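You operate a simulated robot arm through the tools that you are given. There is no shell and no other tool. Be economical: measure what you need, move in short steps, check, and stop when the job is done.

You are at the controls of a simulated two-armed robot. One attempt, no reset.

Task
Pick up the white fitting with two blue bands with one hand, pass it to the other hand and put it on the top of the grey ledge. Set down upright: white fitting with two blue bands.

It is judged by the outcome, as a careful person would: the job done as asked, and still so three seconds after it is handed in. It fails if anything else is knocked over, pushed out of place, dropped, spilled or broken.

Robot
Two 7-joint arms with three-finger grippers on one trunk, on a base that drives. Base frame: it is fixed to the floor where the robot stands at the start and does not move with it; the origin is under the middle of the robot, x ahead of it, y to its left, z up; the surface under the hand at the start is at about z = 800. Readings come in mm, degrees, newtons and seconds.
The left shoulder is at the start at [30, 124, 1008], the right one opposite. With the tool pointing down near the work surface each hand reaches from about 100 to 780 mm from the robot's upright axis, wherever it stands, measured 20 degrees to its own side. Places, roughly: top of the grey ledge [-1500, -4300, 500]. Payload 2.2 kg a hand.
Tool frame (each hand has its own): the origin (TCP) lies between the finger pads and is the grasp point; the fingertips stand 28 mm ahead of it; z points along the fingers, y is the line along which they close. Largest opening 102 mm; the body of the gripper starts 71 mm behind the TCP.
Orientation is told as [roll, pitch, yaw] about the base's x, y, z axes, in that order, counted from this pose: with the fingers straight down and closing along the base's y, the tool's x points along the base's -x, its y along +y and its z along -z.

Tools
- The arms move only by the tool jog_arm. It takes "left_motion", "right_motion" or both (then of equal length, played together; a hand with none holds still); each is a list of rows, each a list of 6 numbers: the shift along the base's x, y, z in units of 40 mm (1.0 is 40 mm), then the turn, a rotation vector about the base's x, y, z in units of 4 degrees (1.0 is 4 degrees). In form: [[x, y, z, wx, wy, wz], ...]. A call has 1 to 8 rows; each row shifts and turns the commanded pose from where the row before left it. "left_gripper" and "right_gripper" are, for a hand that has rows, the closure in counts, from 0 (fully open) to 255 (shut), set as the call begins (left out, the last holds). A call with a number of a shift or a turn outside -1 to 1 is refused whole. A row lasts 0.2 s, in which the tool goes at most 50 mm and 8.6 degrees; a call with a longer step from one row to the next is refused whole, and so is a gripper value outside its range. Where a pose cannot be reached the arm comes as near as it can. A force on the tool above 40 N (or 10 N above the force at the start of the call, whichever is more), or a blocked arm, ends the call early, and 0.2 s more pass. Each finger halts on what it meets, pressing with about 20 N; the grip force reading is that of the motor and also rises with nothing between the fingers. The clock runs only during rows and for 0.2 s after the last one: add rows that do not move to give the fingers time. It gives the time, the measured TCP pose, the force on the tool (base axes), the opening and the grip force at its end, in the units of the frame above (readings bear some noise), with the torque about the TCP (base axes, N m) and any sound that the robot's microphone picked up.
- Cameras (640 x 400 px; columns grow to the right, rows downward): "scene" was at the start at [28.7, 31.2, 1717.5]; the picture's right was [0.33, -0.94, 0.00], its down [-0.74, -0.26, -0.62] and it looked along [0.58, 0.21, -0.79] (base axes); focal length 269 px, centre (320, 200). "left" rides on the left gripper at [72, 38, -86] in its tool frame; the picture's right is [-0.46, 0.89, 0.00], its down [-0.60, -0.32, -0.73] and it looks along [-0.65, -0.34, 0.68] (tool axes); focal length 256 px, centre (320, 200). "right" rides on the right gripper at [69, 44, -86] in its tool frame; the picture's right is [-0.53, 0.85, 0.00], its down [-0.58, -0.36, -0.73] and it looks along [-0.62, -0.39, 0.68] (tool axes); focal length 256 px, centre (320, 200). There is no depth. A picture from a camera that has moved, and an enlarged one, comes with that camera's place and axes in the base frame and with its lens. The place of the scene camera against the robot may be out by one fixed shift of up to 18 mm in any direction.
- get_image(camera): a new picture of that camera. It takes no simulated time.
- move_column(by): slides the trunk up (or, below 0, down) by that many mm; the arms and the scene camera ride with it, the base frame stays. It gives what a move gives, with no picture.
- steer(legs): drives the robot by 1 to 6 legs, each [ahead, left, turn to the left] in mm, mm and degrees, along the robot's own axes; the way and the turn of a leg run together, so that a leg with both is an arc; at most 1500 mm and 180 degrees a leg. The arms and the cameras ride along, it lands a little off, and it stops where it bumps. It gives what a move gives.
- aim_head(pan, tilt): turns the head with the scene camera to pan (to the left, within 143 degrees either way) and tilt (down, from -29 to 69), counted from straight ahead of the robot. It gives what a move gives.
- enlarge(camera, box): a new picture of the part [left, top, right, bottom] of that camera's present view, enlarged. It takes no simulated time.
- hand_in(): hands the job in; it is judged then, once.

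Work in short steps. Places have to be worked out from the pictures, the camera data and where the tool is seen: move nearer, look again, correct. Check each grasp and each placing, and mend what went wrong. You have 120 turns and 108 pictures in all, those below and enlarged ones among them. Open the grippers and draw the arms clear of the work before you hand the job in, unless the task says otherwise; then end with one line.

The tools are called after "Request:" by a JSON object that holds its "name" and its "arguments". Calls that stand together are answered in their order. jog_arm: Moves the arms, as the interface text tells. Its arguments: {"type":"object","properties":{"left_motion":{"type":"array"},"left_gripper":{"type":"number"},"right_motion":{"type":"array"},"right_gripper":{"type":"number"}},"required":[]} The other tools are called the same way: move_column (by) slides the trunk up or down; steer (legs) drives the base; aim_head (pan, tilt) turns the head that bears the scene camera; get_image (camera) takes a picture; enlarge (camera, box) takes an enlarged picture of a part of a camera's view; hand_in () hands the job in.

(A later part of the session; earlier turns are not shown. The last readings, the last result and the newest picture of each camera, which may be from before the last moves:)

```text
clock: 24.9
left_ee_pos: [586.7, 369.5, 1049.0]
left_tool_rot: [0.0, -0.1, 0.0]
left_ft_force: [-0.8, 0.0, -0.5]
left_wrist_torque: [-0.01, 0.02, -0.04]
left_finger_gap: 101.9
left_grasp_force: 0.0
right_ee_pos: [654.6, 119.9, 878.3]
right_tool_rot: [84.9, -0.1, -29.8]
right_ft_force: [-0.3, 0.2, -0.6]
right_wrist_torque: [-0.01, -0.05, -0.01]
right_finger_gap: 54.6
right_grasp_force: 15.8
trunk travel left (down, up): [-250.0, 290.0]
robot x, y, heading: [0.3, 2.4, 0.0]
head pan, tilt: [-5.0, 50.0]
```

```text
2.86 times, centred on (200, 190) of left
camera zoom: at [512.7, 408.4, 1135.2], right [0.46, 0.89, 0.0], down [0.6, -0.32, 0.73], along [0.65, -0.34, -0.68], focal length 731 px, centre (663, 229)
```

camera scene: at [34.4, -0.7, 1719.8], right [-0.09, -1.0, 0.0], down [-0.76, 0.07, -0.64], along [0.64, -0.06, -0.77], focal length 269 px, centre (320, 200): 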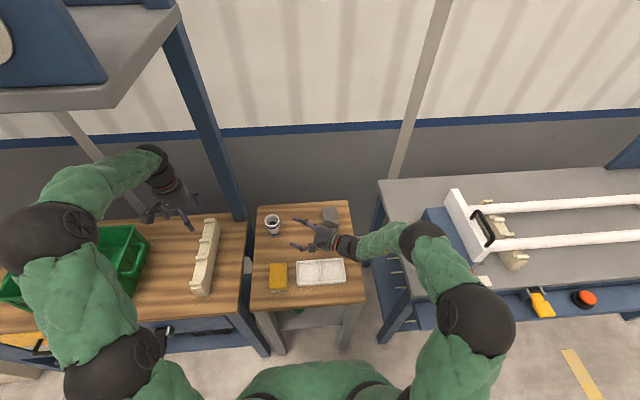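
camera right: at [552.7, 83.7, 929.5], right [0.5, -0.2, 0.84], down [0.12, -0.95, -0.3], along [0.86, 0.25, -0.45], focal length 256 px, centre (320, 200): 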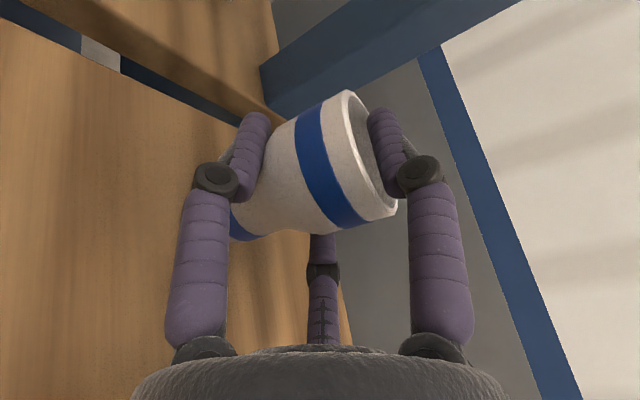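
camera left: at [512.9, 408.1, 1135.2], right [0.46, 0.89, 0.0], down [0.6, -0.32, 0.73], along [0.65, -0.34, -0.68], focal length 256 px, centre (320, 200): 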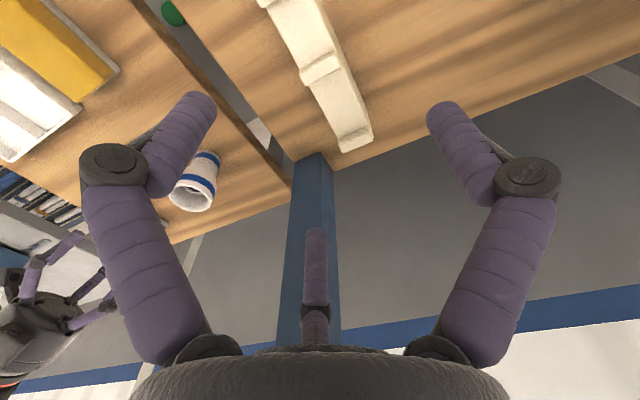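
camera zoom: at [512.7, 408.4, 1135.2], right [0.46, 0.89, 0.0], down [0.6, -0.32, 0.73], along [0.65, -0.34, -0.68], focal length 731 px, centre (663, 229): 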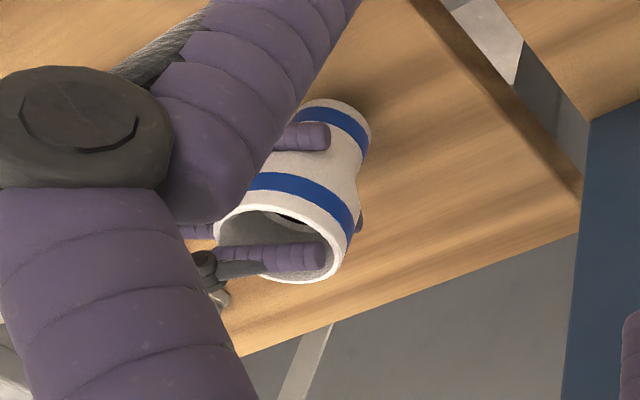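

The lift is clean and upright: two fingers under the cone, one across the rim. I raise it to z of about 960 and draw it back from the post to x of about 525, gently.

Request:
{"name": "jog_arm", "arguments": {"right_motion": [[0, 0, 0.2, 0, 0, 0], [0, 0, 0.3, 0, 0, 0], [-0.3, 0, 0.4, 0, 0, 0], [-0.5, 0, 0.4, 0, 0, 0], [-0.6, 0, 0.4, 0, 0, 0], [-0.6, 0, 0.3, 0, 0, 0], [-0.6, 0, 0.1, 0, 0, 0], [-0.4, 0, 0, 0, 0, 0]]}}

Request:
{"name": "jog_arm", "arguments": {"right_motion": [[-0.2, 0, 0, 0, 0, 0], [0, 0, 0, 0, 0, 0]]}}

Request:
{"name": "get_image", "arguments": {"camera": "right"}}

Request:
{"name": "get_image", "arguments": {"camera": "scene"}}

```text
clock: 26.7
left_ee_pos: [585.2, 369.7, 1049.4]
left_tool_rot: [-0.1, 0.0, 0.0]
left_ft_force: [0.4, 0.6, -0.3]
left_wrist_torque: [0.01, 0.0, 0.01]
left_finger_gap: 101.9
left_grasp_force: 0.0
right_ee_pos: [535.6, 119.4, 962.2]
right_tool_rot: [85.0, -0.1, -29.9]
right_ft_force: [0.7, 0.7, -1.1]
right_wrist_torque: [-0.04, 0.03, 0.01]
right_finger_gap: 54.1
right_grasp_force: 15.2
trunk travel left (down, up): [-250.0, 290.0]
robot x, y, heading: [1.7, -0.1, 0.0]
head pan, tilt: [-5.0, 50.0]
```

```text
clock: 27.3
left_ee_pos: [585.5, 369.2, 1049.6]
left_tool_rot: [-0.1, 0.0, 0.0]
left_ft_force: [0.1, -0.2, -0.9]
left_wrist_torque: [0.02, 0.06, 0.01]
left_finger_gap: 102.2
left_grasp_force: 0.0
right_ee_pos: [527.4, 118.7, 963.4]
right_tool_rot: [85.1, 0.0, -29.8]
right_ft_force: [0.6, 0.3, -0.8]
right_wrist_torque: [0.01, 0.01, -0.01]
right_finger_gap: 54.1
right_grasp_force: 15.3
trunk travel left (down, up): [-250.0, 290.0]
robot x, y, heading: [1.5, -4.2, -0.3]
head pan, tilt: [-5.0, 50.0]
```

```text
71 pictures are left
camera right: at [424.9, 83.3, 1013.5], right [0.5, -0.2, 0.84], down [0.12, -0.95, -0.3], along [0.86, 0.25, -0.45], focal length 256 px, centre (320, 200)
```

right: 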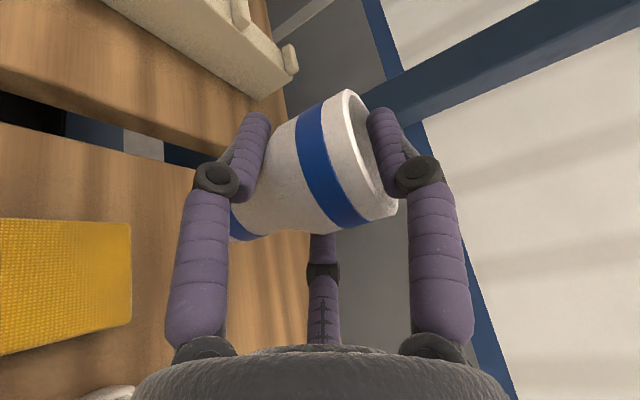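

```text
70 pictures are left
camera scene: at [34.8, -0.7, 1719.8], right [-0.09, -1.0, 0.0], down [-0.76, 0.07, -0.64], along [0.64, -0.06, -0.77], focal length 269 px, centre (320, 200)
```

scene: 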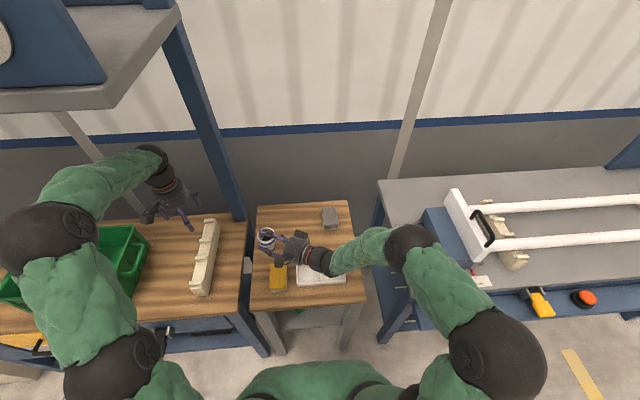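

The fitting holds steady: axis about (531,128), rim z of about 988, base about 900. Next I raise the left hand and bring it over the rim with yaw -30, so its fingers interleave with the right hand's.

Request:
{"name": "jog_arm", "arguments": {"left_motion": [[0, 0, 0.9, 0, 0, 0], [0, 0, 0.8, 0, 0, 0], [-0.2, -0.7, 0, 0, 0, -1], [-0.2, -0.7, 0, 0, 0, -1], [-0.2, -0.7, 0, 0, 0, -1], [-0.2, -0.7, 0, 0, 0, -1], [-0.2, -0.7, 0, 0, 0, -1], [0, 0, 0, 0, 0, -1]], "left_gripper": 0}}

Request:
{"name": "get_image", "arguments": {"camera": "left"}}

Request:
{"name": "get_image", "arguments": {"camera": "scene"}}

```text
clock: 29.1
left_ee_pos: [544.6, 229.6, 1117.7]
left_tool_rot: [0.0, 0.0, -24.1]
left_ft_force: [0.8, -0.7, -0.9]
left_wrist_torque: [0.0, -0.05, 0.01]
left_finger_gap: 102.2
left_grasp_force: 0.0
right_ee_pos: [527.7, 119.6, 963.8]
right_tool_rot: [85.0, -0.2, -29.8]
right_ft_force: [-0.1, 0.0, -0.7]
right_wrist_torque: [-0.04, 0.03, -0.01]
right_finger_gap: 54.0
right_grasp_force: 15.5
trunk travel left (down, up): [-250.0, 290.0]
robot x, y, heading: [1.1, -0.4, 0.1]
head pan, tilt: [-5.0, 50.0]
```

```text
69 pictures are left
camera left: at [494.3, 294.4, 1203.5], right [0.79, 0.62, 0.0], down [0.42, -0.54, 0.73], along [0.45, -0.57, -0.68], focal length 256 px, centre (320, 200)
```

left: 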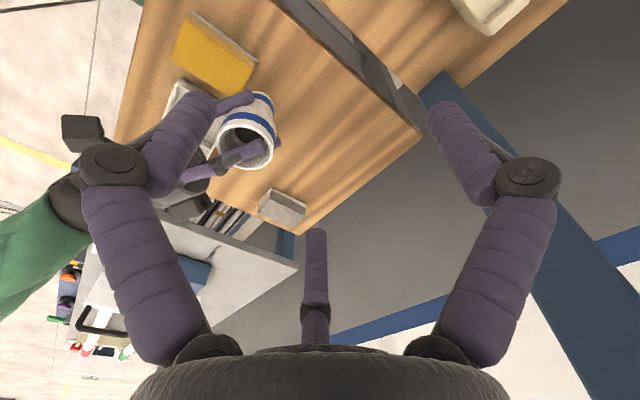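

```text
68 pictures are left
camera scene: at [34.7, -0.1, 1719.8], right [-0.09, -1.0, 0.0], down [-0.76, 0.07, -0.64], along [0.64, -0.06, -0.77], focal length 269 px, centre (320, 200)
```

scene: 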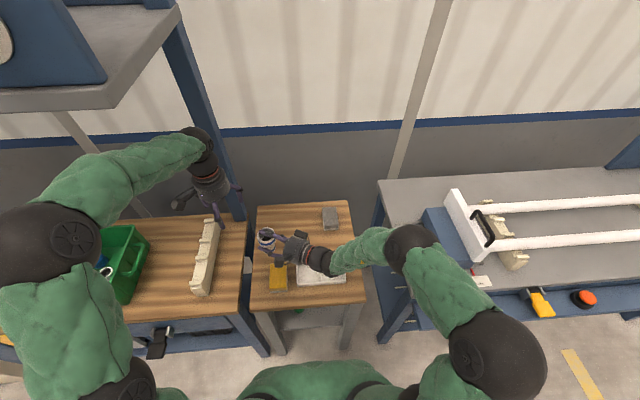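

The left camera confirms the rim centre at about (529,127.5). I move directly above it and complete the yaw.

Request:
{"name": "jog_arm", "arguments": {"left_motion": [[-0.08, -0.5, 0, 0, 0, -0.5], [-0.08, -0.5, 0, 0, 0, -0.5], [-0.08, -0.5, 0, 0, 0, -0.5], [-0.08, -0.5, 0, 0, 0, 0], [-0.08, -0.5, -0.2, 0, 0, 0], [0, -0.05, -0.4, 0, 0, 0], [0, 0, 0, 0, 0, 0]]}}

Request:
{"name": "get_image", "arguments": {"camera": "left"}}

Request:
{"name": "enlarge", "arguments": {"camera": "scene", "box": [200, 150, 360, 280]}}

Request:
{"name": "get_image", "arguments": {"camera": "right"}}

```text
clock: 30.7
left_ee_pos: [529.1, 127.6, 1093.6]
left_tool_rot: [0.0, 0.0, -30.0]
left_ft_force: [0.5, -0.1, 0.0]
left_wrist_torque: [-0.03, -0.01, 0.0]
left_finger_gap: 102.0
left_grasp_force: 0.0
right_ee_pos: [526.8, 118.2, 963.3]
right_tool_rot: [85.1, -0.1, -29.8]
right_ft_force: [-0.2, -0.2, -1.2]
right_wrist_torque: [0.0, 0.01, -0.03]
right_finger_gap: 53.9
right_grasp_force: 14.5
trunk travel left (down, up): [-250.0, 290.0]
robot x, y, heading: [-1.3, -0.2, -0.1]
head pan, tilt: [-5.0, 50.0]
```

```text
67 pictures are left
camera left: at [485.1, 197.1, 1179.4], right [0.85, 0.53, 0.0], down [0.36, -0.58, 0.73], along [0.39, -0.62, -0.68], focal length 256 px, centre (320, 200)
```

left: 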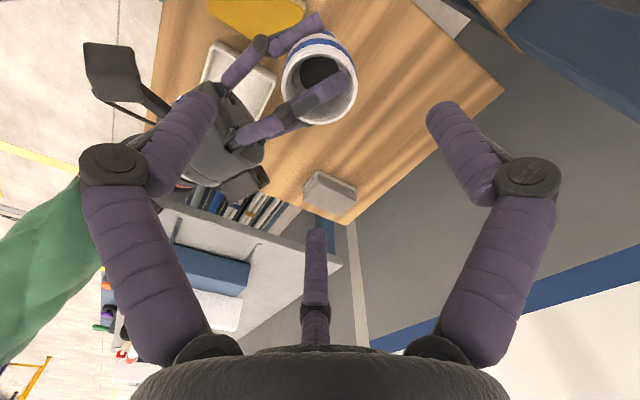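

```text
3.08 times, centred on (280, 215) of scene
camera zoom: at [34.2, -1.0, 1719.8], right [-0.09, -1.0, 0.0], down [-0.76, 0.07, -0.64], along [0.64, -0.06, -0.77], focal length 828 px, centre (443, 154)
```

zoom: 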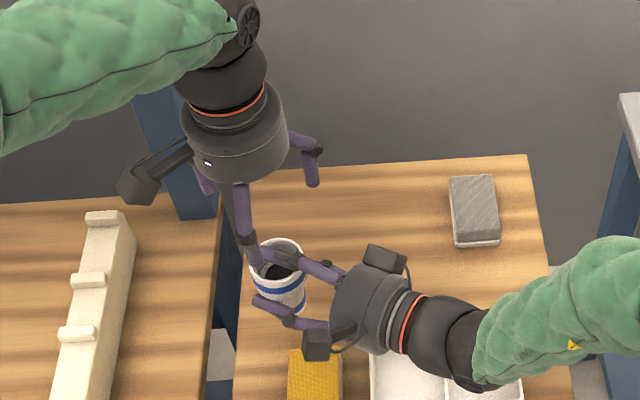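

```text
65 pictures are left
camera right: at [424.8, 83.1, 1013.7], right [0.5, -0.2, 0.84], down [0.12, -0.95, -0.3], along [0.86, 0.25, -0.45], focal length 256 px, centre (320, 200)
```

right: 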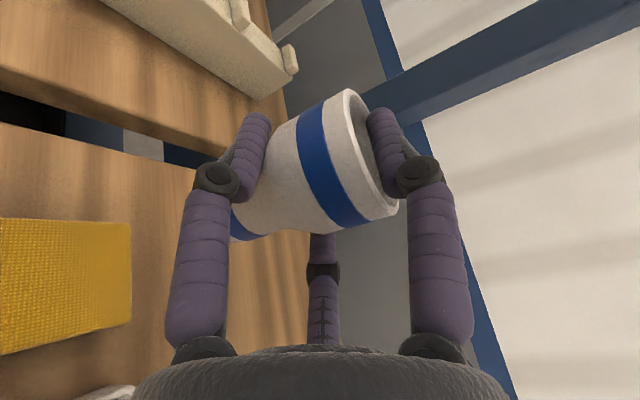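

The rim is almost exactly centred, and the right hand's finger lies in the gap between two left fingers. I descend 60 mm and check.

Request:
{"name": "jog_arm", "arguments": {"left_motion": [[0, 0.05, -0.5, 0, 0, 0], [0, 0, -0.5, 0, 0, 0], [0, 0, -0.5, 0, 0, 0], [0, 0, 0, 0, 0, 0]]}}

Request:
{"name": "get_image", "arguments": {"camera": "left"}}

Request:
{"name": "get_image", "arguments": {"camera": "right"}}

Request:
{"name": "enlarge", "arguments": {"camera": "scene", "box": [220, 180, 340, 280]}}

```text
clock: 31.7
left_ee_pos: [529.9, 129.2, 1033.6]
left_tool_rot: [0.0, 0.0, -30.0]
left_ft_force: [0.8, -0.6, 0.2]
left_wrist_torque: [-0.01, -0.02, 0.03]
left_finger_gap: 101.8
left_grasp_force: 0.1
right_ee_pos: [527.0, 118.8, 962.5]
right_tool_rot: [85.1, -0.1, -29.7]
right_ft_force: [0.6, 0.7, -0.9]
right_wrist_torque: [0.01, -0.02, 0.01]
right_finger_gap: 53.7
right_grasp_force: 15.0
trunk travel left (down, up): [-250.0, 290.0]
robot x, y, heading: [-2.5, 1.9, -0.1]
head pan, tilt: [-5.0, 50.0]
```

```text
64 pictures are left
camera left: at [485.1, 199.3, 1119.5], right [0.85, 0.53, 0.0], down [0.36, -0.58, 0.73], along [0.39, -0.62, -0.68], focal length 256 px, centre (320, 200)
```

left: 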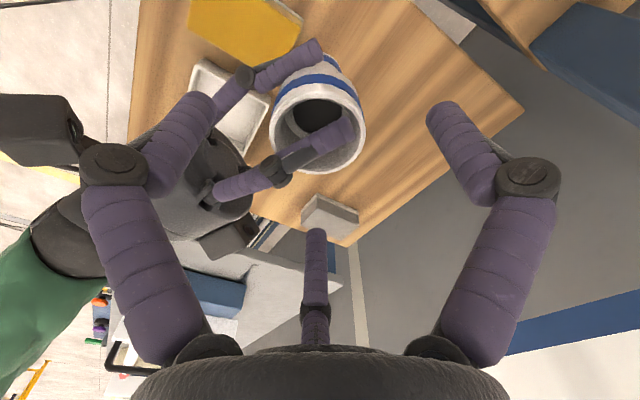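

```text
63 pictures are left
camera right: at [424.7, 83.2, 1013.7], right [0.5, -0.2, 0.84], down [0.12, -0.95, -0.3], along [0.86, 0.25, -0.45], focal length 256 px, centre (320, 200)
```

right: 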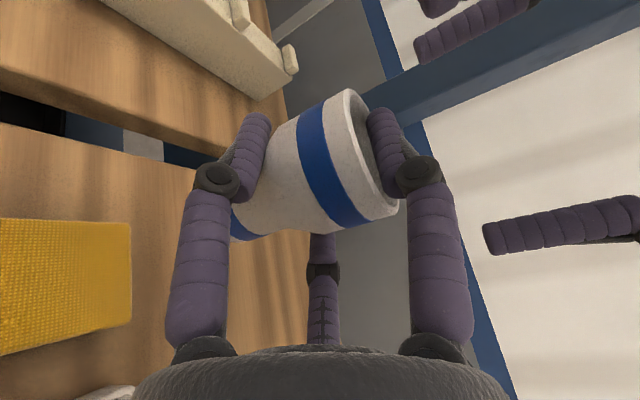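

```text
4.00 times, centred on (280, 230) of scene
camera zoom: at [34.1, -0.8, 1719.8], right [-0.09, -1.0, 0.0], down [-0.76, 0.07, -0.64], along [0.64, -0.06, -0.77], focal length 1077 px, centre (480, 80)
```

zoom: 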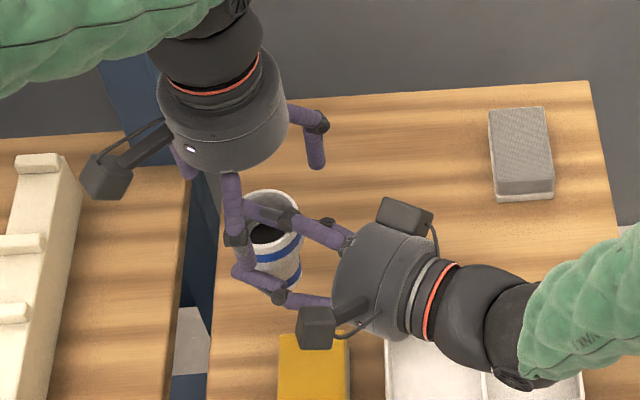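

The rim centre reads about (528,131). I shift the left hand 2 mm and descend the last 40 mm slowly, so the tips stay above the right hand's pinching fingers.

Request:
{"name": "jog_arm", "arguments": {"left_motion": [[-0.02, 0.05, -0.3, 0, 0, 0], [0, 0, -0.3, 0, 0, 0], [0, 0, -0.2, 0, 0, 0], [0, 0, -0.2, 0, 0, 0], [0, 0, 0, 0, 0, 0]]}}

Request:
{"name": "get_image", "arguments": {"camera": "left"}}

Request:
{"name": "get_image", "arguments": {"camera": "right"}}

```text
clock: 32.9
left_ee_pos: [529.1, 131.1, 993.8]
left_tool_rot: [0.0, 0.0, -30.0]
left_ft_force: [0.4, -0.4, 0.1]
left_wrist_torque: [0.01, -0.01, 0.02]
left_finger_gap: 102.1
left_grasp_force: 0.0
right_ee_pos: [527.5, 118.7, 962.9]
right_tool_rot: [85.1, -0.1, -29.7]
right_ft_force: [-0.5, 0.0, -1.4]
right_wrist_torque: [0.01, -0.02, 0.03]
right_finger_gap: 53.5
right_grasp_force: 14.6
trunk travel left (down, up): [-250.0, 290.0]
robot x, y, heading: [-2.7, 1.1, -0.2]
head pan, tilt: [-5.0, 50.0]
```

```text
61 pictures are left
camera left: at [484.3, 201.5, 1079.5], right [0.85, 0.53, 0.0], down [0.36, -0.58, 0.73], along [0.39, -0.62, -0.68], focal length 256 px, centre (320, 200)
```

left: 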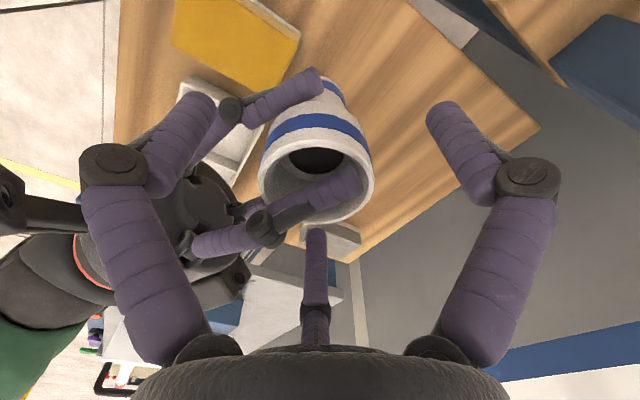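

```text
60 pictures are left
camera right: at [424.8, 83.2, 1013.7], right [0.5, -0.2, 0.84], down [0.12, -0.95, -0.3], along [0.86, 0.25, -0.45], focal length 256 px, centre (320, 200)
```

right: 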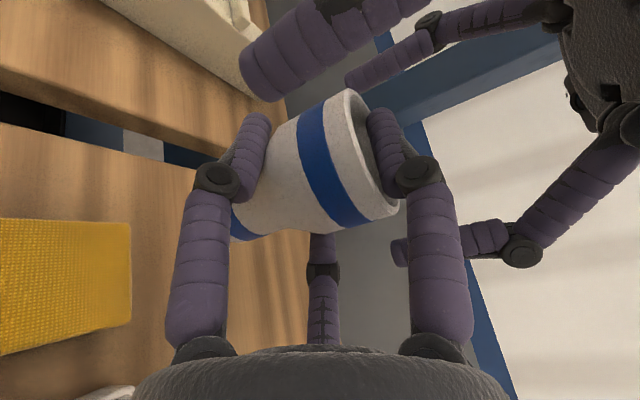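

The left fingers surround the rim with about 22 mm overlap and nothing is touching. I close the left hand on it while the right still holds.

Request:
{"name": "jog_arm", "arguments": {"left_motion": [[0, 0, 0, 0, 0, 0], [0, 0, 0, 0, 0, 0], [0, 0, 0, 0, 0, 0], [0, 0, 0, 0, 0, 0]], "left_gripper": 130}}

Request:
{"name": "get_image", "arguments": {"camera": "left"}}

Request:
{"name": "get_image", "arguments": {"camera": "right"}}

```text
clock: 33.9
left_ee_pos: [531.0, 132.3, 994.9]
left_tool_rot: [0.0, -0.3, -30.0]
left_ft_force: [12.6, -11.2, 7.2]
left_wrist_torque: [-0.45, -0.48, 0.26]
left_finger_gap: 63.1
left_grasp_force: 9.5
right_ee_pos: [524.6, 120.7, 961.6]
right_tool_rot: [84.9, 0.0, -29.6]
right_ft_force: [-13.6, 10.5, -8.1]
right_wrist_torque: [0.03, 0.04, -0.04]
right_finger_gap: 53.2
right_grasp_force: 13.8
trunk travel left (down, up): [-250.0, 290.0]
robot x, y, heading: [-1.1, -1.8, -0.1]
head pan, tilt: [-5.0, 50.0]
```

```text
59 pictures are left
camera left: at [485.5, 201.5, 1080.6], right [0.84, 0.54, 0.0], down [0.36, -0.58, 0.73], along [0.39, -0.62, -0.68], focal length 256 px, centre (320, 200)
```

left: 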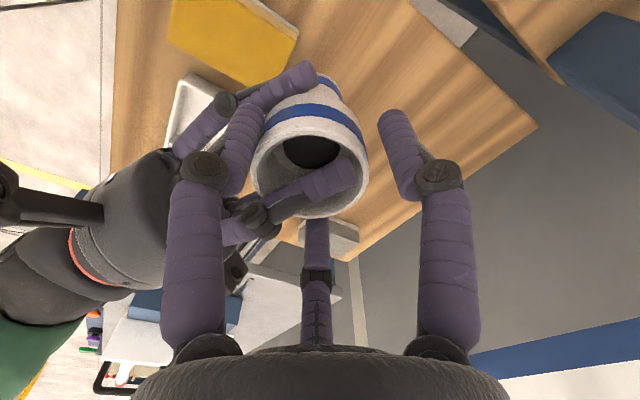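

```text
58 pictures are left
camera right: at [423.3, 83.7, 1012.5], right [0.5, -0.2, 0.84], down [0.12, -0.95, -0.3], along [0.86, 0.25, -0.45], focal length 256 px, centre (320, 200)
```

right: 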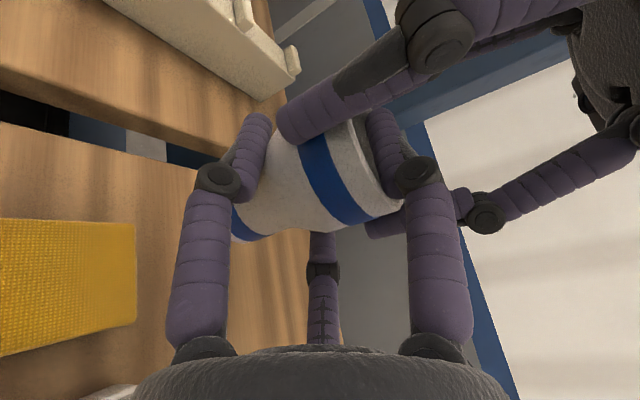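

The left hand has contact, but the two hands push each other with about 18 N along (0.7,-0.6), so the left is a few mm off-centre. I shift the left hand that way to relieve it.

Request:
{"name": "jog_arm", "arguments": {"left_motion": [[0.06, -0.06, 0, 0, 0, 0], [0, 0, 0, 0, 0, 0], [0, 0, 0, 0, 0, 0]]}}

```text
clock: 34.7
left_ee_pos: [531.3, 129.7, 993.1]
left_tool_rot: [0.0, 0.0, -30.0]
left_ft_force: [11.7, -0.4, 9.1]
left_wrist_torque: [-0.23, -0.49, 0.24]
left_finger_gap: 63.0
left_grasp_force: 9.5
right_ee_pos: [526.3, 118.2, 961.7]
right_tool_rot: [85.1, 0.0, -29.9]
right_ft_force: [-11.6, 1.4, -9.5]
right_wrist_torque: [0.05, 0.16, -0.09]
right_finger_gap: 53.1
right_grasp_force: 14.3
trunk travel left (down, up): [-250.0, 290.0]
robot x, y, heading: [-2.3, -3.3, 0.0]
head pan, tilt: [-5.0, 50.0]
```

Request:
{"name": "jog_arm", "arguments": {"left_motion": [[0.06, 0, 0.03, 0, 0, 0], [0, 0, 0, 0, 0, 0], [0, 0, 0, 0, 0, 0]]}}

Request:
{"name": "get_image", "arguments": {"camera": "left"}}

```text
clock: 35.5
left_ee_pos: [533.5, 130.1, 994.6]
left_tool_rot: [-0.1, 0.1, -30.0]
left_ft_force: [0.4, -1.8, 9.3]
left_wrist_torque: [-0.22, -0.09, 0.11]
left_finger_gap: 62.8
left_grasp_force: 9.8
right_ee_pos: [527.7, 118.2, 963.5]
right_tool_rot: [85.1, -0.1, -29.9]
right_ft_force: [-0.4, 2.9, -9.6]
right_wrist_torque: [0.08, 0.07, -0.08]
right_finger_gap: 53.4
right_grasp_force: 14.6
trunk travel left (down, up): [-250.0, 290.0]
robot x, y, heading: [-1.4, 1.1, -0.0]
head pan, tilt: [-5.0, 50.0]
```

```text
57 pictures are left
camera left: at [488.5, 198.6, 1080.4], right [0.85, 0.53, 0.0], down [0.37, -0.58, 0.73], along [0.39, -0.62, -0.68], focal length 256 px, centre (320, 200)
```

left: 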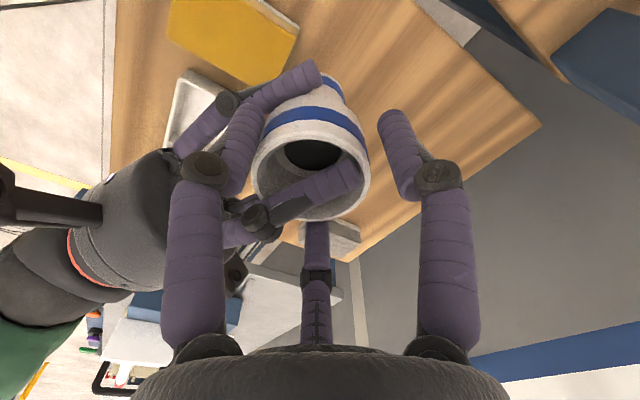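

Horizontal forces are now balanced; a 9 N vertical load remains. I ease the left up slightly and close it fully for a firm hold.

Request:
{"name": "jog_arm", "arguments": {"left_motion": [[0, 0, 0.04, 0, 0, 0], [0, 0, 0, 0, 0, 0], [0, 0, 0, 0, 0, 0]], "left_gripper": 200}}

Request:
{"name": "get_image", "arguments": {"camera": "right"}}

Request:
{"name": "enlarge", "arguments": {"camera": "scene", "box": [220, 180, 340, 280]}}

Request:
{"name": "enlarge", "arguments": {"camera": "left", "box": [220, 60, 440, 240]}}

```text
clock: 36.3
left_ee_pos: [532.7, 128.6, 996.2]
left_tool_rot: [-0.1, 0.1, -30.0]
left_ft_force: [0.5, -1.8, -2.1]
left_wrist_torque: [-0.04, 0.01, 0.15]
left_finger_gap: 62.4
left_grasp_force: 20.3
right_ee_pos: [527.5, 119.4, 963.6]
right_tool_rot: [85.1, -0.2, -29.9]
right_ft_force: [0.1, 0.7, 2.1]
right_wrist_torque: [0.04, -0.02, -0.17]
right_finger_gap: 53.0
right_grasp_force: 14.4
trunk travel left (down, up): [-250.0, 290.0]
robot x, y, heading: [1.8, 1.8, 0.2]
head pan, tilt: [-5.0, 50.0]
```

```text
56 pictures are left
camera right: at [425.6, 83.1, 1014.4], right [0.5, -0.2, 0.84], down [0.12, -0.95, -0.3], along [0.86, 0.25, -0.44], focal length 256 px, centre (320, 200)
```

right: 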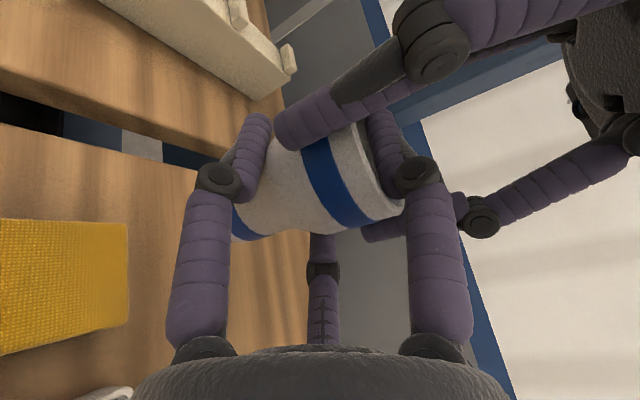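

```text
4.00 times, centred on (280, 230) of scene
camera zoom: at [34.4, -0.8, 1719.8], right [-0.09, -1.0, 0.0], down [-0.76, 0.07, -0.64], along [0.64, -0.06, -0.77], focal length 1077 px, centre (480, 80)
```

zoom: 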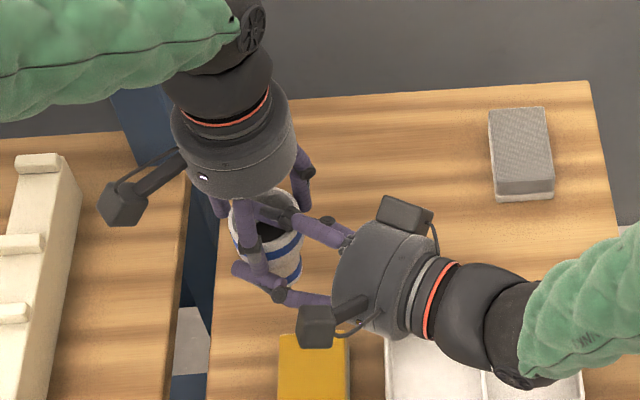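

```text
2.22 times, centred on (330, 150) of left
camera zoom: at [488.6, 198.6, 1081.7], right [0.85, 0.53, 0.0], down [0.37, -0.58, 0.73], along [0.39, -0.62, -0.68], focal length 569 px, centre (298, 311)
```

zoom: 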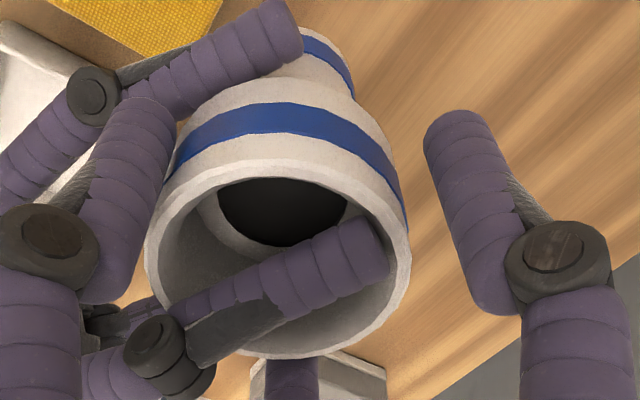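

The left hand's third finger, on the right in its view, isn't touching, so the pinch is only two-fingered. The rim centre computes to about (530,125). I reopen a little, shift the left by (-2.5,-4), and close again.

Request:
{"name": "jog_arm", "arguments": {"left_motion": [[0, 0, 0, 0, 0, 0], [0, 0, 0, 0, 0, 0], [-0.06, -0.1, 0, 0, 0, 0], [0, 0, 0, 0, 0, 0]], "left_gripper": 65}}

Request:
{"name": "jog_arm", "arguments": {"left_motion": [[0, 0, 0, 0, 0, 0], [0, 0, 0, 0, 0, 0], [0, 0, 0, 0, 0, 0]], "left_gripper": 130}}

Request:
{"name": "enlarge", "arguments": {"camera": "left", "box": [220, 60, 440, 240]}}

```text
clock: 37.3
left_ee_pos: [530.1, 125.4, 996.6]
left_tool_rot: [0.0, 0.0, -29.9]
left_ft_force: [0.5, 0.4, -0.4]
left_wrist_torque: [0.02, 0.04, 0.0]
left_finger_gap: 76.2
left_grasp_force: 0.1
right_ee_pos: [526.3, 119.9, 962.6]
right_tool_rot: [85.0, 0.0, -29.9]
right_ft_force: [0.0, 0.4, -1.3]
right_wrist_torque: [-0.02, -0.02, 0.0]
right_finger_gap: 52.3
right_grasp_force: 13.6
trunk travel left (down, up): [-250.0, 290.0]
robot x, y, heading: [1.8, -1.3, 0.1]
head pan, tilt: [-5.0, 50.0]
```

```text
clock: 38.1
left_ee_pos: [530.7, 125.7, 996.6]
left_tool_rot: [-0.1, 0.1, -30.0]
left_ft_force: [-9.2, -2.9, 8.6]
left_wrist_torque: [-0.14, 0.37, 0.24]
left_finger_gap: 60.3
left_grasp_force: 19.7
right_ee_pos: [526.9, 118.7, 962.9]
right_tool_rot: [85.0, -0.1, -29.9]
right_ft_force: [8.9, 2.8, -10.5]
right_wrist_torque: [-0.07, -0.05, -0.29]
right_finger_gap: 52.2
right_grasp_force: 13.8
trunk travel left (down, up): [-250.0, 290.0]
robot x, y, heading: [1.9, 2.2, -0.3]
head pan, tilt: [-5.0, 50.0]
```

```text
2.22 times, centred on (330, 150) of left
camera zoom: at [486.3, 194.7, 1082.3], right [0.85, 0.53, 0.0], down [0.37, -0.58, 0.73], along [0.39, -0.62, -0.68], focal length 569 px, centre (298, 311)
```

zoom: 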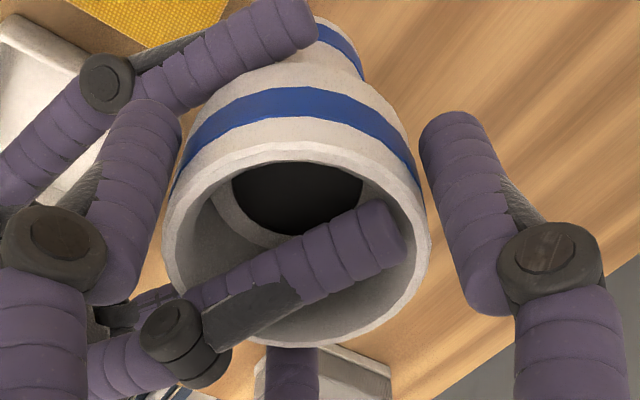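

The rim is now centred between all three left fingers. I relieve the residual load with a small shift, (-1.5, -0.5, +1.5) mm.

Request:
{"name": "jog_arm", "arguments": {"left_motion": [[-0.035, -0.012, 0.035, 0, 0, 0], [0, 0, 0, 0, 0, 0], [0, 0, 0, 0, 0, 0]], "left_gripper": 200}}

Request:
{"name": "get_image", "arguments": {"camera": "left"}}

```text
clock: 38.9
left_ee_pos: [529.1, 125.8, 998.6]
left_tool_rot: [0.1, -0.1, -30.0]
left_ft_force: [5.5, 5.7, -4.4]
left_wrist_torque: [0.27, -0.22, 0.35]
left_finger_gap: 60.0
left_grasp_force: 20.2
right_ee_pos: [525.4, 118.4, 962.8]
right_tool_rot: [85.0, -0.1, -29.7]
right_ft_force: [-4.7, -6.4, 3.8]
right_wrist_torque: [-0.08, 0.02, -0.32]
right_finger_gap: 52.0
right_grasp_force: 20.0
trunk travel left (down, up): [-250.0, 290.0]
robot x, y, heading: [0.3, -1.3, 0.1]
head pan, tilt: [-5.0, 50.0]
```

```text
52 pictures are left
camera left: at [485.4, 194.7, 1083.6], right [0.84, 0.53, 0.0], down [0.36, -0.58, 0.73], along [0.39, -0.62, -0.68], focal length 256 px, centre (320, 200)
```

left: 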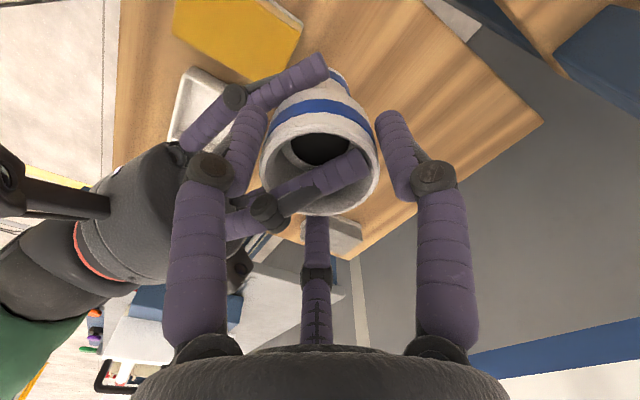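

The left hand holds at 20 N on the rim with only small loads between the hands. I open the right hand part way and check that the left holds.

Request:
{"name": "jog_arm", "arguments": {"right_motion": [[0, 0, 0, 0, 0, 0], [0, 0, 0, 0, 0, 0], [0, 0, 0, 0, 0, 0]], "right_gripper": 70}}

Request:
{"name": "get_image", "arguments": {"camera": "left"}}

Request:
{"name": "get_image", "arguments": {"camera": "right"}}

```text
clock: 39.7
left_ee_pos: [528.8, 125.5, 996.9]
left_tool_rot: [0.0, 0.0, -30.0]
left_ft_force: [-0.4, -0.1, -0.8]
left_wrist_torque: [0.03, 0.01, -0.04]
left_finger_gap: 60.0
left_grasp_force: 19.9
right_ee_pos: [527.1, 119.5, 963.5]
right_tool_rot: [85.1, -0.1, -29.7]
right_ft_force: [0.1, -0.1, -0.2]
right_wrist_torque: [0.01, -0.01, 0.0]
right_finger_gap: 73.9
right_grasp_force: 0.0
trunk travel left (down, up): [-250.0, 290.0]
robot x, y, heading: [1.7, -2.2, 0.2]
head pan, tilt: [-5.0, 50.0]
```

```text
51 pictures are left
camera left: at [485.1, 194.3, 1083.5], right [0.85, 0.53, 0.0], down [0.36, -0.58, 0.73], along [0.39, -0.62, -0.68], focal length 256 px, centre (320, 200)
```

left: 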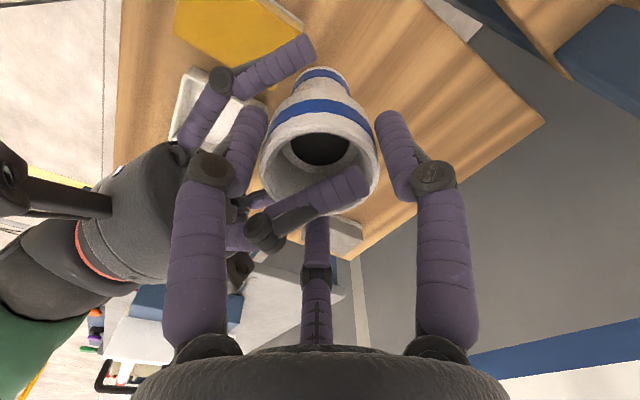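

```text
50 pictures are left
camera right: at [424.9, 83.2, 1013.6], right [0.5, -0.2, 0.84], down [0.12, -0.95, -0.3], along [0.86, 0.25, -0.45], focal length 256 px, centre (320, 200)
```

right: 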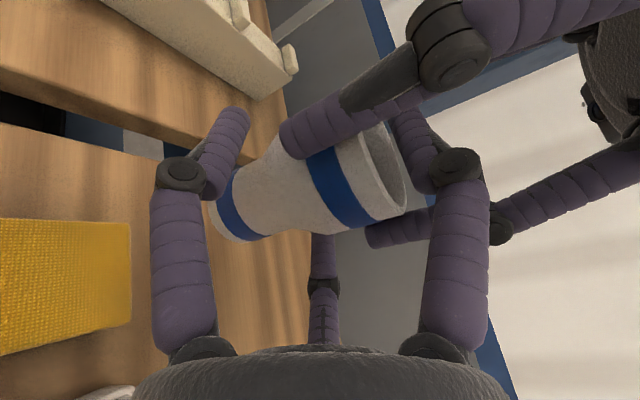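

The left hand holds the fitting steadily alone. I withdraw the right hand straight back along its finger axis.

Request:
{"name": "jog_arm", "arguments": {"right_motion": [[-0.2, -0.345, 0.035, 0, 0, 0], [-0.3, -0.52, 0.05, 0, 0, 0], [-0.3, -0.52, 0.05, 0, 0, 0], [-0.4, -0.69, 0.07, 0, 0, 0], [-0.4, -0.69, 0.07, 0, 0, 0], [-0.4, -0.69, 0.07, 0, 0, 0], [0, 0, 0, 0, 0, 0]]}}

Request:
{"name": "get_image", "arguments": {"camera": "right"}}

Request:
{"name": "get_image", "arguments": {"camera": "scene"}}

```text
clock: 41.3
left_ee_pos: [530.2, 124.8, 998.6]
left_tool_rot: [0.0, 0.0, -30.0]
left_ft_force: [0.4, -0.2, -0.3]
left_wrist_torque: [-0.02, 0.02, 0.0]
left_finger_gap: 55.2
left_grasp_force: 19.5
right_ee_pos: [446.8, -18.9, 975.9]
right_tool_rot: [85.2, 0.0, -29.8]
right_ft_force: [-0.1, 0.5, 0.5]
right_wrist_torque: [-0.01, -0.03, 0.01]
right_finger_gap: 74.4
right_grasp_force: 0.1
trunk travel left (down, up): [-250.0, 290.0]
robot x, y, heading: [-0.1, 1.2, -0.1]
head pan, tilt: [-5.0, 50.0]
```

```text
49 pictures are left
camera right: at [344.9, -54.6, 1027.7], right [0.5, -0.2, 0.84], down [0.12, -0.95, -0.3], along [0.86, 0.25, -0.45], focal length 256 px, centre (320, 200)
```

right: 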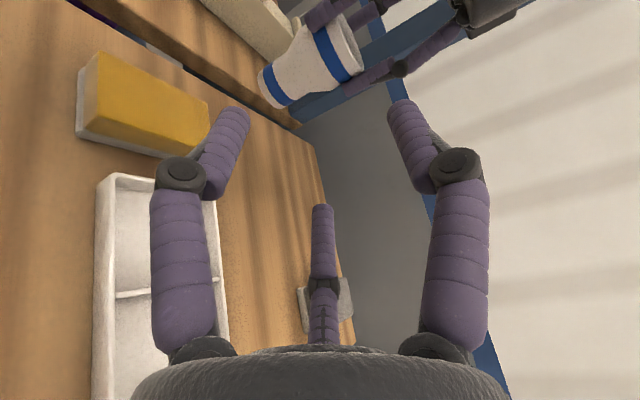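

```text
48 pictures are left
camera scene: at [34.9, -0.3, 1719.8], right [-0.09, -1.0, 0.0], down [-0.76, 0.07, -0.64], along [0.64, -0.06, -0.77], focal length 269 px, centre (320, 200)
```

scene: 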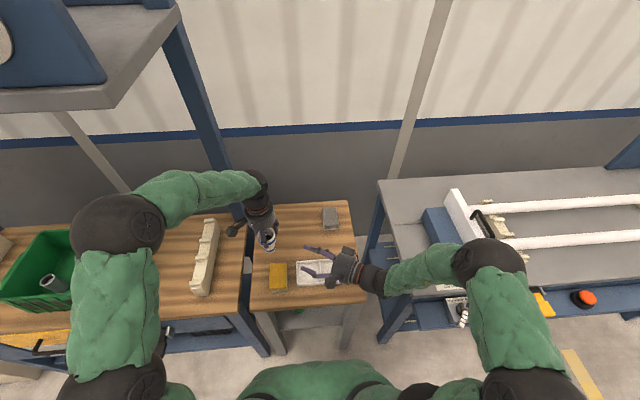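

The left gap fell from 60 to 55 mm, so I check for slip.

Request:
{"name": "get_image", "arguments": {"camera": "left"}}

Request:
{"name": "jog_arm", "arguments": {"left_motion": [[0, 0, 0, 0, 0, 0], [0, 0, 0, 0, 0, 0]]}}

```text
47 pictures are left
camera left: at [485.4, 194.7, 1083.3], right [0.85, 0.53, 0.0], down [0.36, -0.58, 0.73], along [0.39, -0.62, -0.68], focal length 256 px, centre (320, 200)
```

left: 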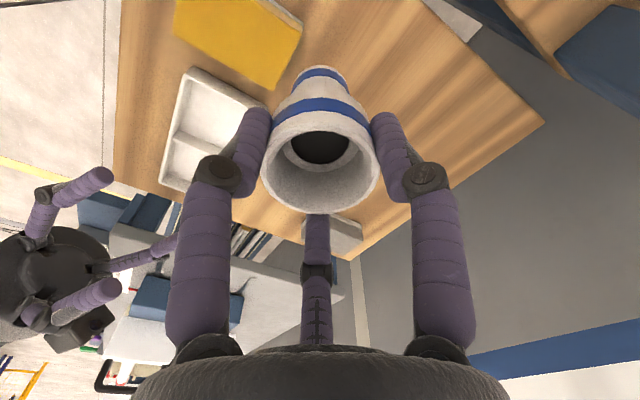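

```text
clock: 41.9
left_ee_pos: [529.2, 124.5, 996.8]
left_tool_rot: [0.0, 0.0, -30.0]
left_ft_force: [0.0, -0.9, 0.9]
left_wrist_torque: [-0.01, -0.01, -0.01]
left_finger_gap: 54.8
left_grasp_force: 20.1
right_ee_pos: [446.5, -19.0, 975.7]
right_tool_rot: [85.1, -0.1, -29.9]
right_ft_force: [-0.5, -0.1, 0.0]
right_wrist_torque: [0.03, -0.01, 0.04]
right_finger_gap: 74.0
right_grasp_force: 0.0
trunk travel left (down, up): [-250.0, 290.0]
robot x, y, heading: [-0.0, -1.0, 0.1]
head pan, tilt: [-5.0, 50.0]
```

All three fingers now grip symmetrically and the fitting is upright. Before driving I look to the right and behind for the route and the ledge.

Request:
{"name": "aim_head", "arguments": {"pan": -100, "tilt": 20}}

Request:
{"name": "get_image", "arguments": {"camera": "scene"}}

Request:
{"name": "aim_head", "arguments": {"pan": -143, "tilt": 30}}

Request:
{"name": "get_image", "arguments": {"camera": "scene"}}

Request:
{"name": "aim_head", "arguments": {"pan": 143, "tilt": 30}}

Request:
{"name": "get_image", "arguments": {"camera": "scene"}}

```text
clock: 43.6
left_ee_pos: [529.0, 123.0, 997.2]
left_tool_rot: [0.0, 0.1, -30.0]
left_ft_force: [0.1, -0.4, -0.2]
left_wrist_torque: [-0.02, 0.03, 0.01]
left_finger_gap: 55.1
left_grasp_force: 19.9
right_ee_pos: [446.8, -18.6, 976.9]
right_tool_rot: [85.0, -0.1, -29.8]
right_ft_force: [0.5, -0.3, 0.5]
right_wrist_torque: [0.03, 0.01, 0.0]
right_finger_gap: 73.9
right_grasp_force: 0.1
trunk travel left (down, up): [-250.0, 290.0]
robot x, y, heading: [2.9, -1.9, 0.0]
head pan, tilt: [-100.0, 20.0]
```

```text
46 pictures are left
camera scene: at [-58.4, -85.8, 1765.4], right [-0.98, 0.17, 0.0], down [0.06, 0.34, -0.94], along [-0.16, -0.93, -0.34], focal length 269 px, centre (320, 200)
```

scene: 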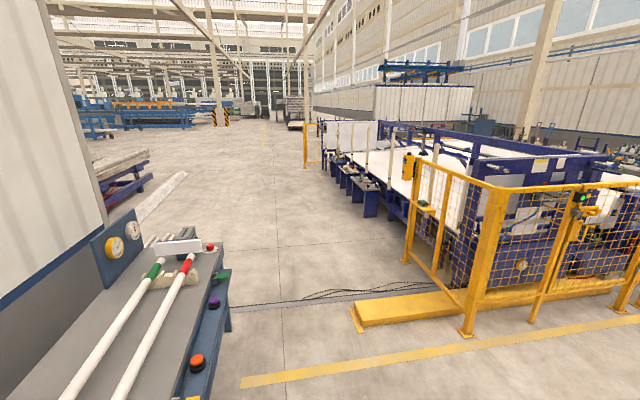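

```text
clock: 44.7
left_ee_pos: [529.4, 125.6, 997.4]
left_tool_rot: [0.0, 0.0, -30.0]
left_ft_force: [0.7, 0.6, 0.2]
left_wrist_torque: [0.03, 0.01, 0.02]
left_finger_gap: 54.3
left_grasp_force: 19.9
right_ee_pos: [446.8, -19.2, 975.6]
right_tool_rot: [85.1, -0.1, -29.9]
right_ft_force: [-0.5, 0.5, -0.2]
right_wrist_torque: [0.0, 0.0, -0.02]
right_finger_gap: 73.9
right_grasp_force: 0.1
trunk travel left (down, up): [-250.0, 290.0]
robot x, y, heading: [-1.8, -3.7, -0.2]
head pan, tilt: [-143.0, 30.0]
```

```text
45 pictures are left
camera scene: at [-114.5, -48.6, 1749.4], right [-0.6, 0.8, 0.0], down [0.4, 0.3, -0.87], along [-0.69, -0.52, -0.5], focal length 269 px, centre (320, 200)
```

scene: 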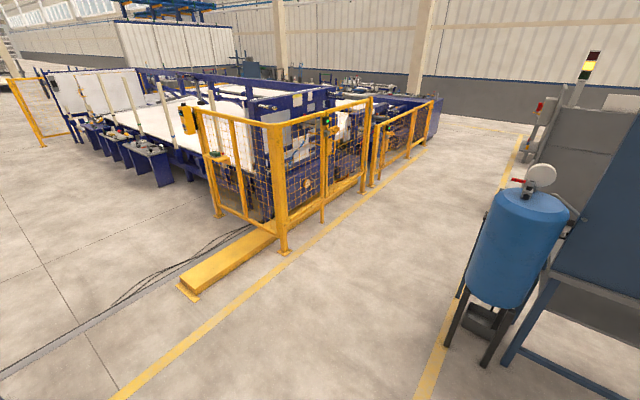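

```text
clock: 48.6
left_ee_pos: [529.7, 124.7, 997.8]
left_tool_rot: [0.1, 0.0, -30.0]
left_ft_force: [0.3, 0.1, -0.4]
left_wrist_torque: [-0.01, 0.02, -0.01]
left_finger_gap: 54.4
left_grasp_force: 20.0
right_ee_pos: [447.3, -19.6, 976.5]
right_tool_rot: [85.1, -0.1, -30.0]
right_ft_force: [-0.7, -0.1, 0.6]
right_wrist_torque: [-0.02, -0.01, 0.03]
right_finger_gap: 74.0
right_grasp_force: 0.1
trunk travel left (down, up): [-250.0, 290.0]
robot x, y, heading: [2.8, -1.4, 0.1]
head pan, tilt: [143.0, 30.0]
```

```text
44 pictures are left
camera scene: at [-114.5, 60.4, 1749.4], right [0.6, 0.8, 0.0], down [0.4, -0.3, -0.87], along [-0.69, 0.52, -0.5], focal length 269 px, centre (320, 200)
```

scene: 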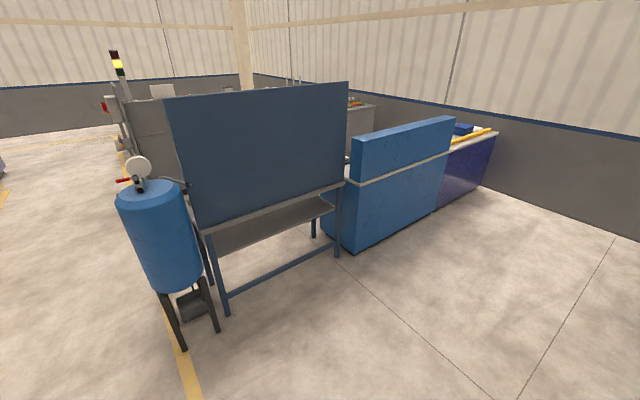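

The named spot projects to about pixel (361,181) in the right-side view, near the row of grey-topped brackets on the white machine. I look back there and zoom.

Request:
{"name": "aim_head", "arguments": {"pan": -108, "tilt": 16}}

Request:
{"name": "enlarge", "arguments": {"camera": "scene", "box": [220, 130, 380, 250]}}

```text
clock: 52.1
left_ee_pos: [529.9, 124.6, 997.3]
left_tool_rot: [0.0, 0.0, -30.0]
left_ft_force: [-0.4, 1.1, 0.0]
left_wrist_torque: [-0.02, 0.0, 0.01]
left_finger_gap: 54.3
left_grasp_force: 20.1
right_ee_pos: [446.1, -19.1, 975.9]
right_tool_rot: [85.2, -0.1, -29.8]
right_ft_force: [-0.4, 0.1, 0.4]
right_wrist_torque: [0.01, 0.01, 0.02]
right_finger_gap: 74.0
right_grasp_force: 0.1
trunk travel left (down, up): [-250.0, 290.0]
robot x, y, heading: [3.0, 0.1, -0.0]
head pan, tilt: [-108.0, 16.0]
```

```text
3.33 times, centred on (300, 190) of scene
camera zoom: at [-71.1, -82.9, 1771.9], right [-0.95, 0.31, 0.0], down [0.08, 0.26, -0.96], along [-0.3, -0.91, -0.28], focal length 898 px, centre (387, 233)
```

zoom: 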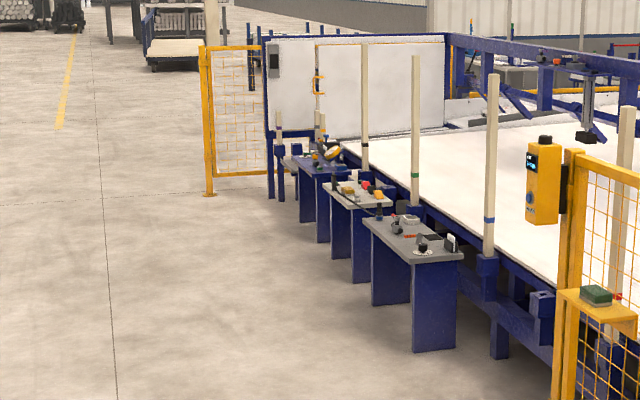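

Request:
{"name": "enlarge", "arguments": {"camera": "scene", "box": [295, 170, 345, 205]}}

```text
11.43 times, centred on (320, 188) of scene
camera zoom: at [-71.1, -82.9, 1771.9], right [-0.95, 0.31, 0.0], down [0.08, 0.26, -0.96], along [-0.3, -0.91, -0.28], focal length 3077 px, centre (320, 343)
```

zoom: 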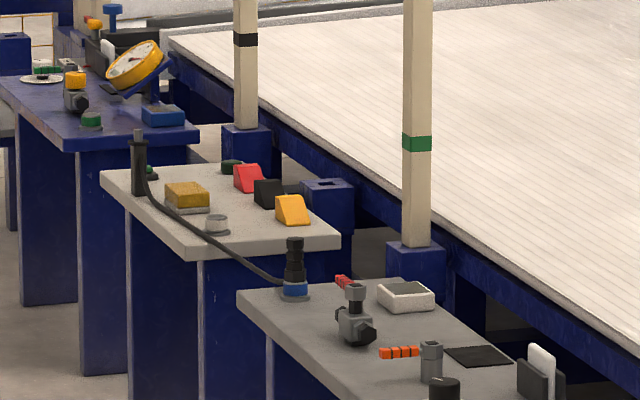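

The target is the nearest grey-topped ledge: roughly x −1640 to −1390, y −3700 to −4500, facing +x. I back away 450 mm from the table and turn right 90°, then check the route.

Request:
{"name": "steer", "arguments": {"legs": [[-450, 0, 0], [0, 0, -90]]}}

Request:
{"name": "aim_head", "arguments": {"pan": 0, "tilt": 30}}

Request:
{"name": "get_image", "arguments": {"camera": "scene"}}

Request:
{"name": "get_image", "arguments": {"camera": "left"}}

```text
clock: 58.7
left_ee_pos: [-328.7, -530.2, 998.1]
left_tool_rot: [0.0, 0.0, -120.1]
left_ft_force: [-0.7, 1.3, 0.4]
left_wrist_torque: [-0.01, -0.02, -0.03]
left_finger_gap: 53.8
left_grasp_force: 20.1
right_ee_pos: [-471.0, -448.0, 976.7]
right_tool_rot: [85.2, -0.2, -119.9]
right_ft_force: [-0.2, -0.4, 0.4]
right_wrist_torque: [0.02, -0.02, 0.01]
right_finger_gap: 73.9
right_grasp_force: 0.1
trunk travel left (down, up): [-250.0, 290.0]
robot x, y, heading: [-454.5, 0.9, -90.3]
head pan, tilt: [-108.0, 16.0]
```

```text
clock: 60.6
left_ee_pos: [-327.3, -530.2, 997.6]
left_tool_rot: [0.0, 0.0, -120.1]
left_ft_force: [-0.2, 0.0, -0.8]
left_wrist_torque: [0.0, 0.02, 0.0]
left_finger_gap: 53.8
left_grasp_force: 20.0
right_ee_pos: [-471.1, -447.1, 975.7]
right_tool_rot: [85.1, -0.1, -119.9]
right_ft_force: [0.2, -0.2, 0.5]
right_wrist_torque: [-0.01, -0.04, -0.01]
right_finger_gap: 74.0
right_grasp_force: 0.0
trunk travel left (down, up): [-250.0, 290.0]
robot x, y, heading: [-453.2, -1.5, -90.0]
head pan, tilt: [0.0, 30.0]
```

```text
41 pictures are left
camera scene: at [-464.7, -55.1, 1749.3], right [-1.0, 0.0, 0.0], down [0.0, 0.5, -0.87], along [0.0, -0.87, -0.5], focal length 269 px, centre (320, 200)
```

scene: 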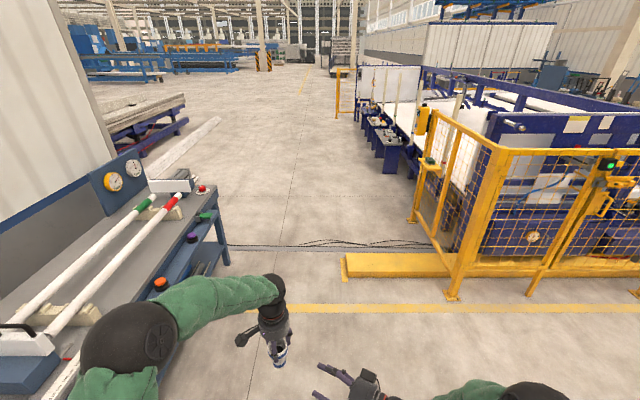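

```text
40 pictures are left
camera left: at [-259.5, -485.2, 1083.6], right [0.53, -0.85, 0.0], down [-0.58, -0.36, 0.73], along [-0.62, -0.39, -0.68], focal length 256 px, centre (320, 200)
```

left: 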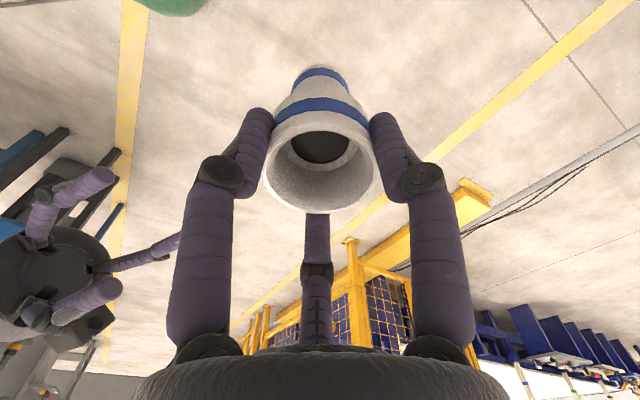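

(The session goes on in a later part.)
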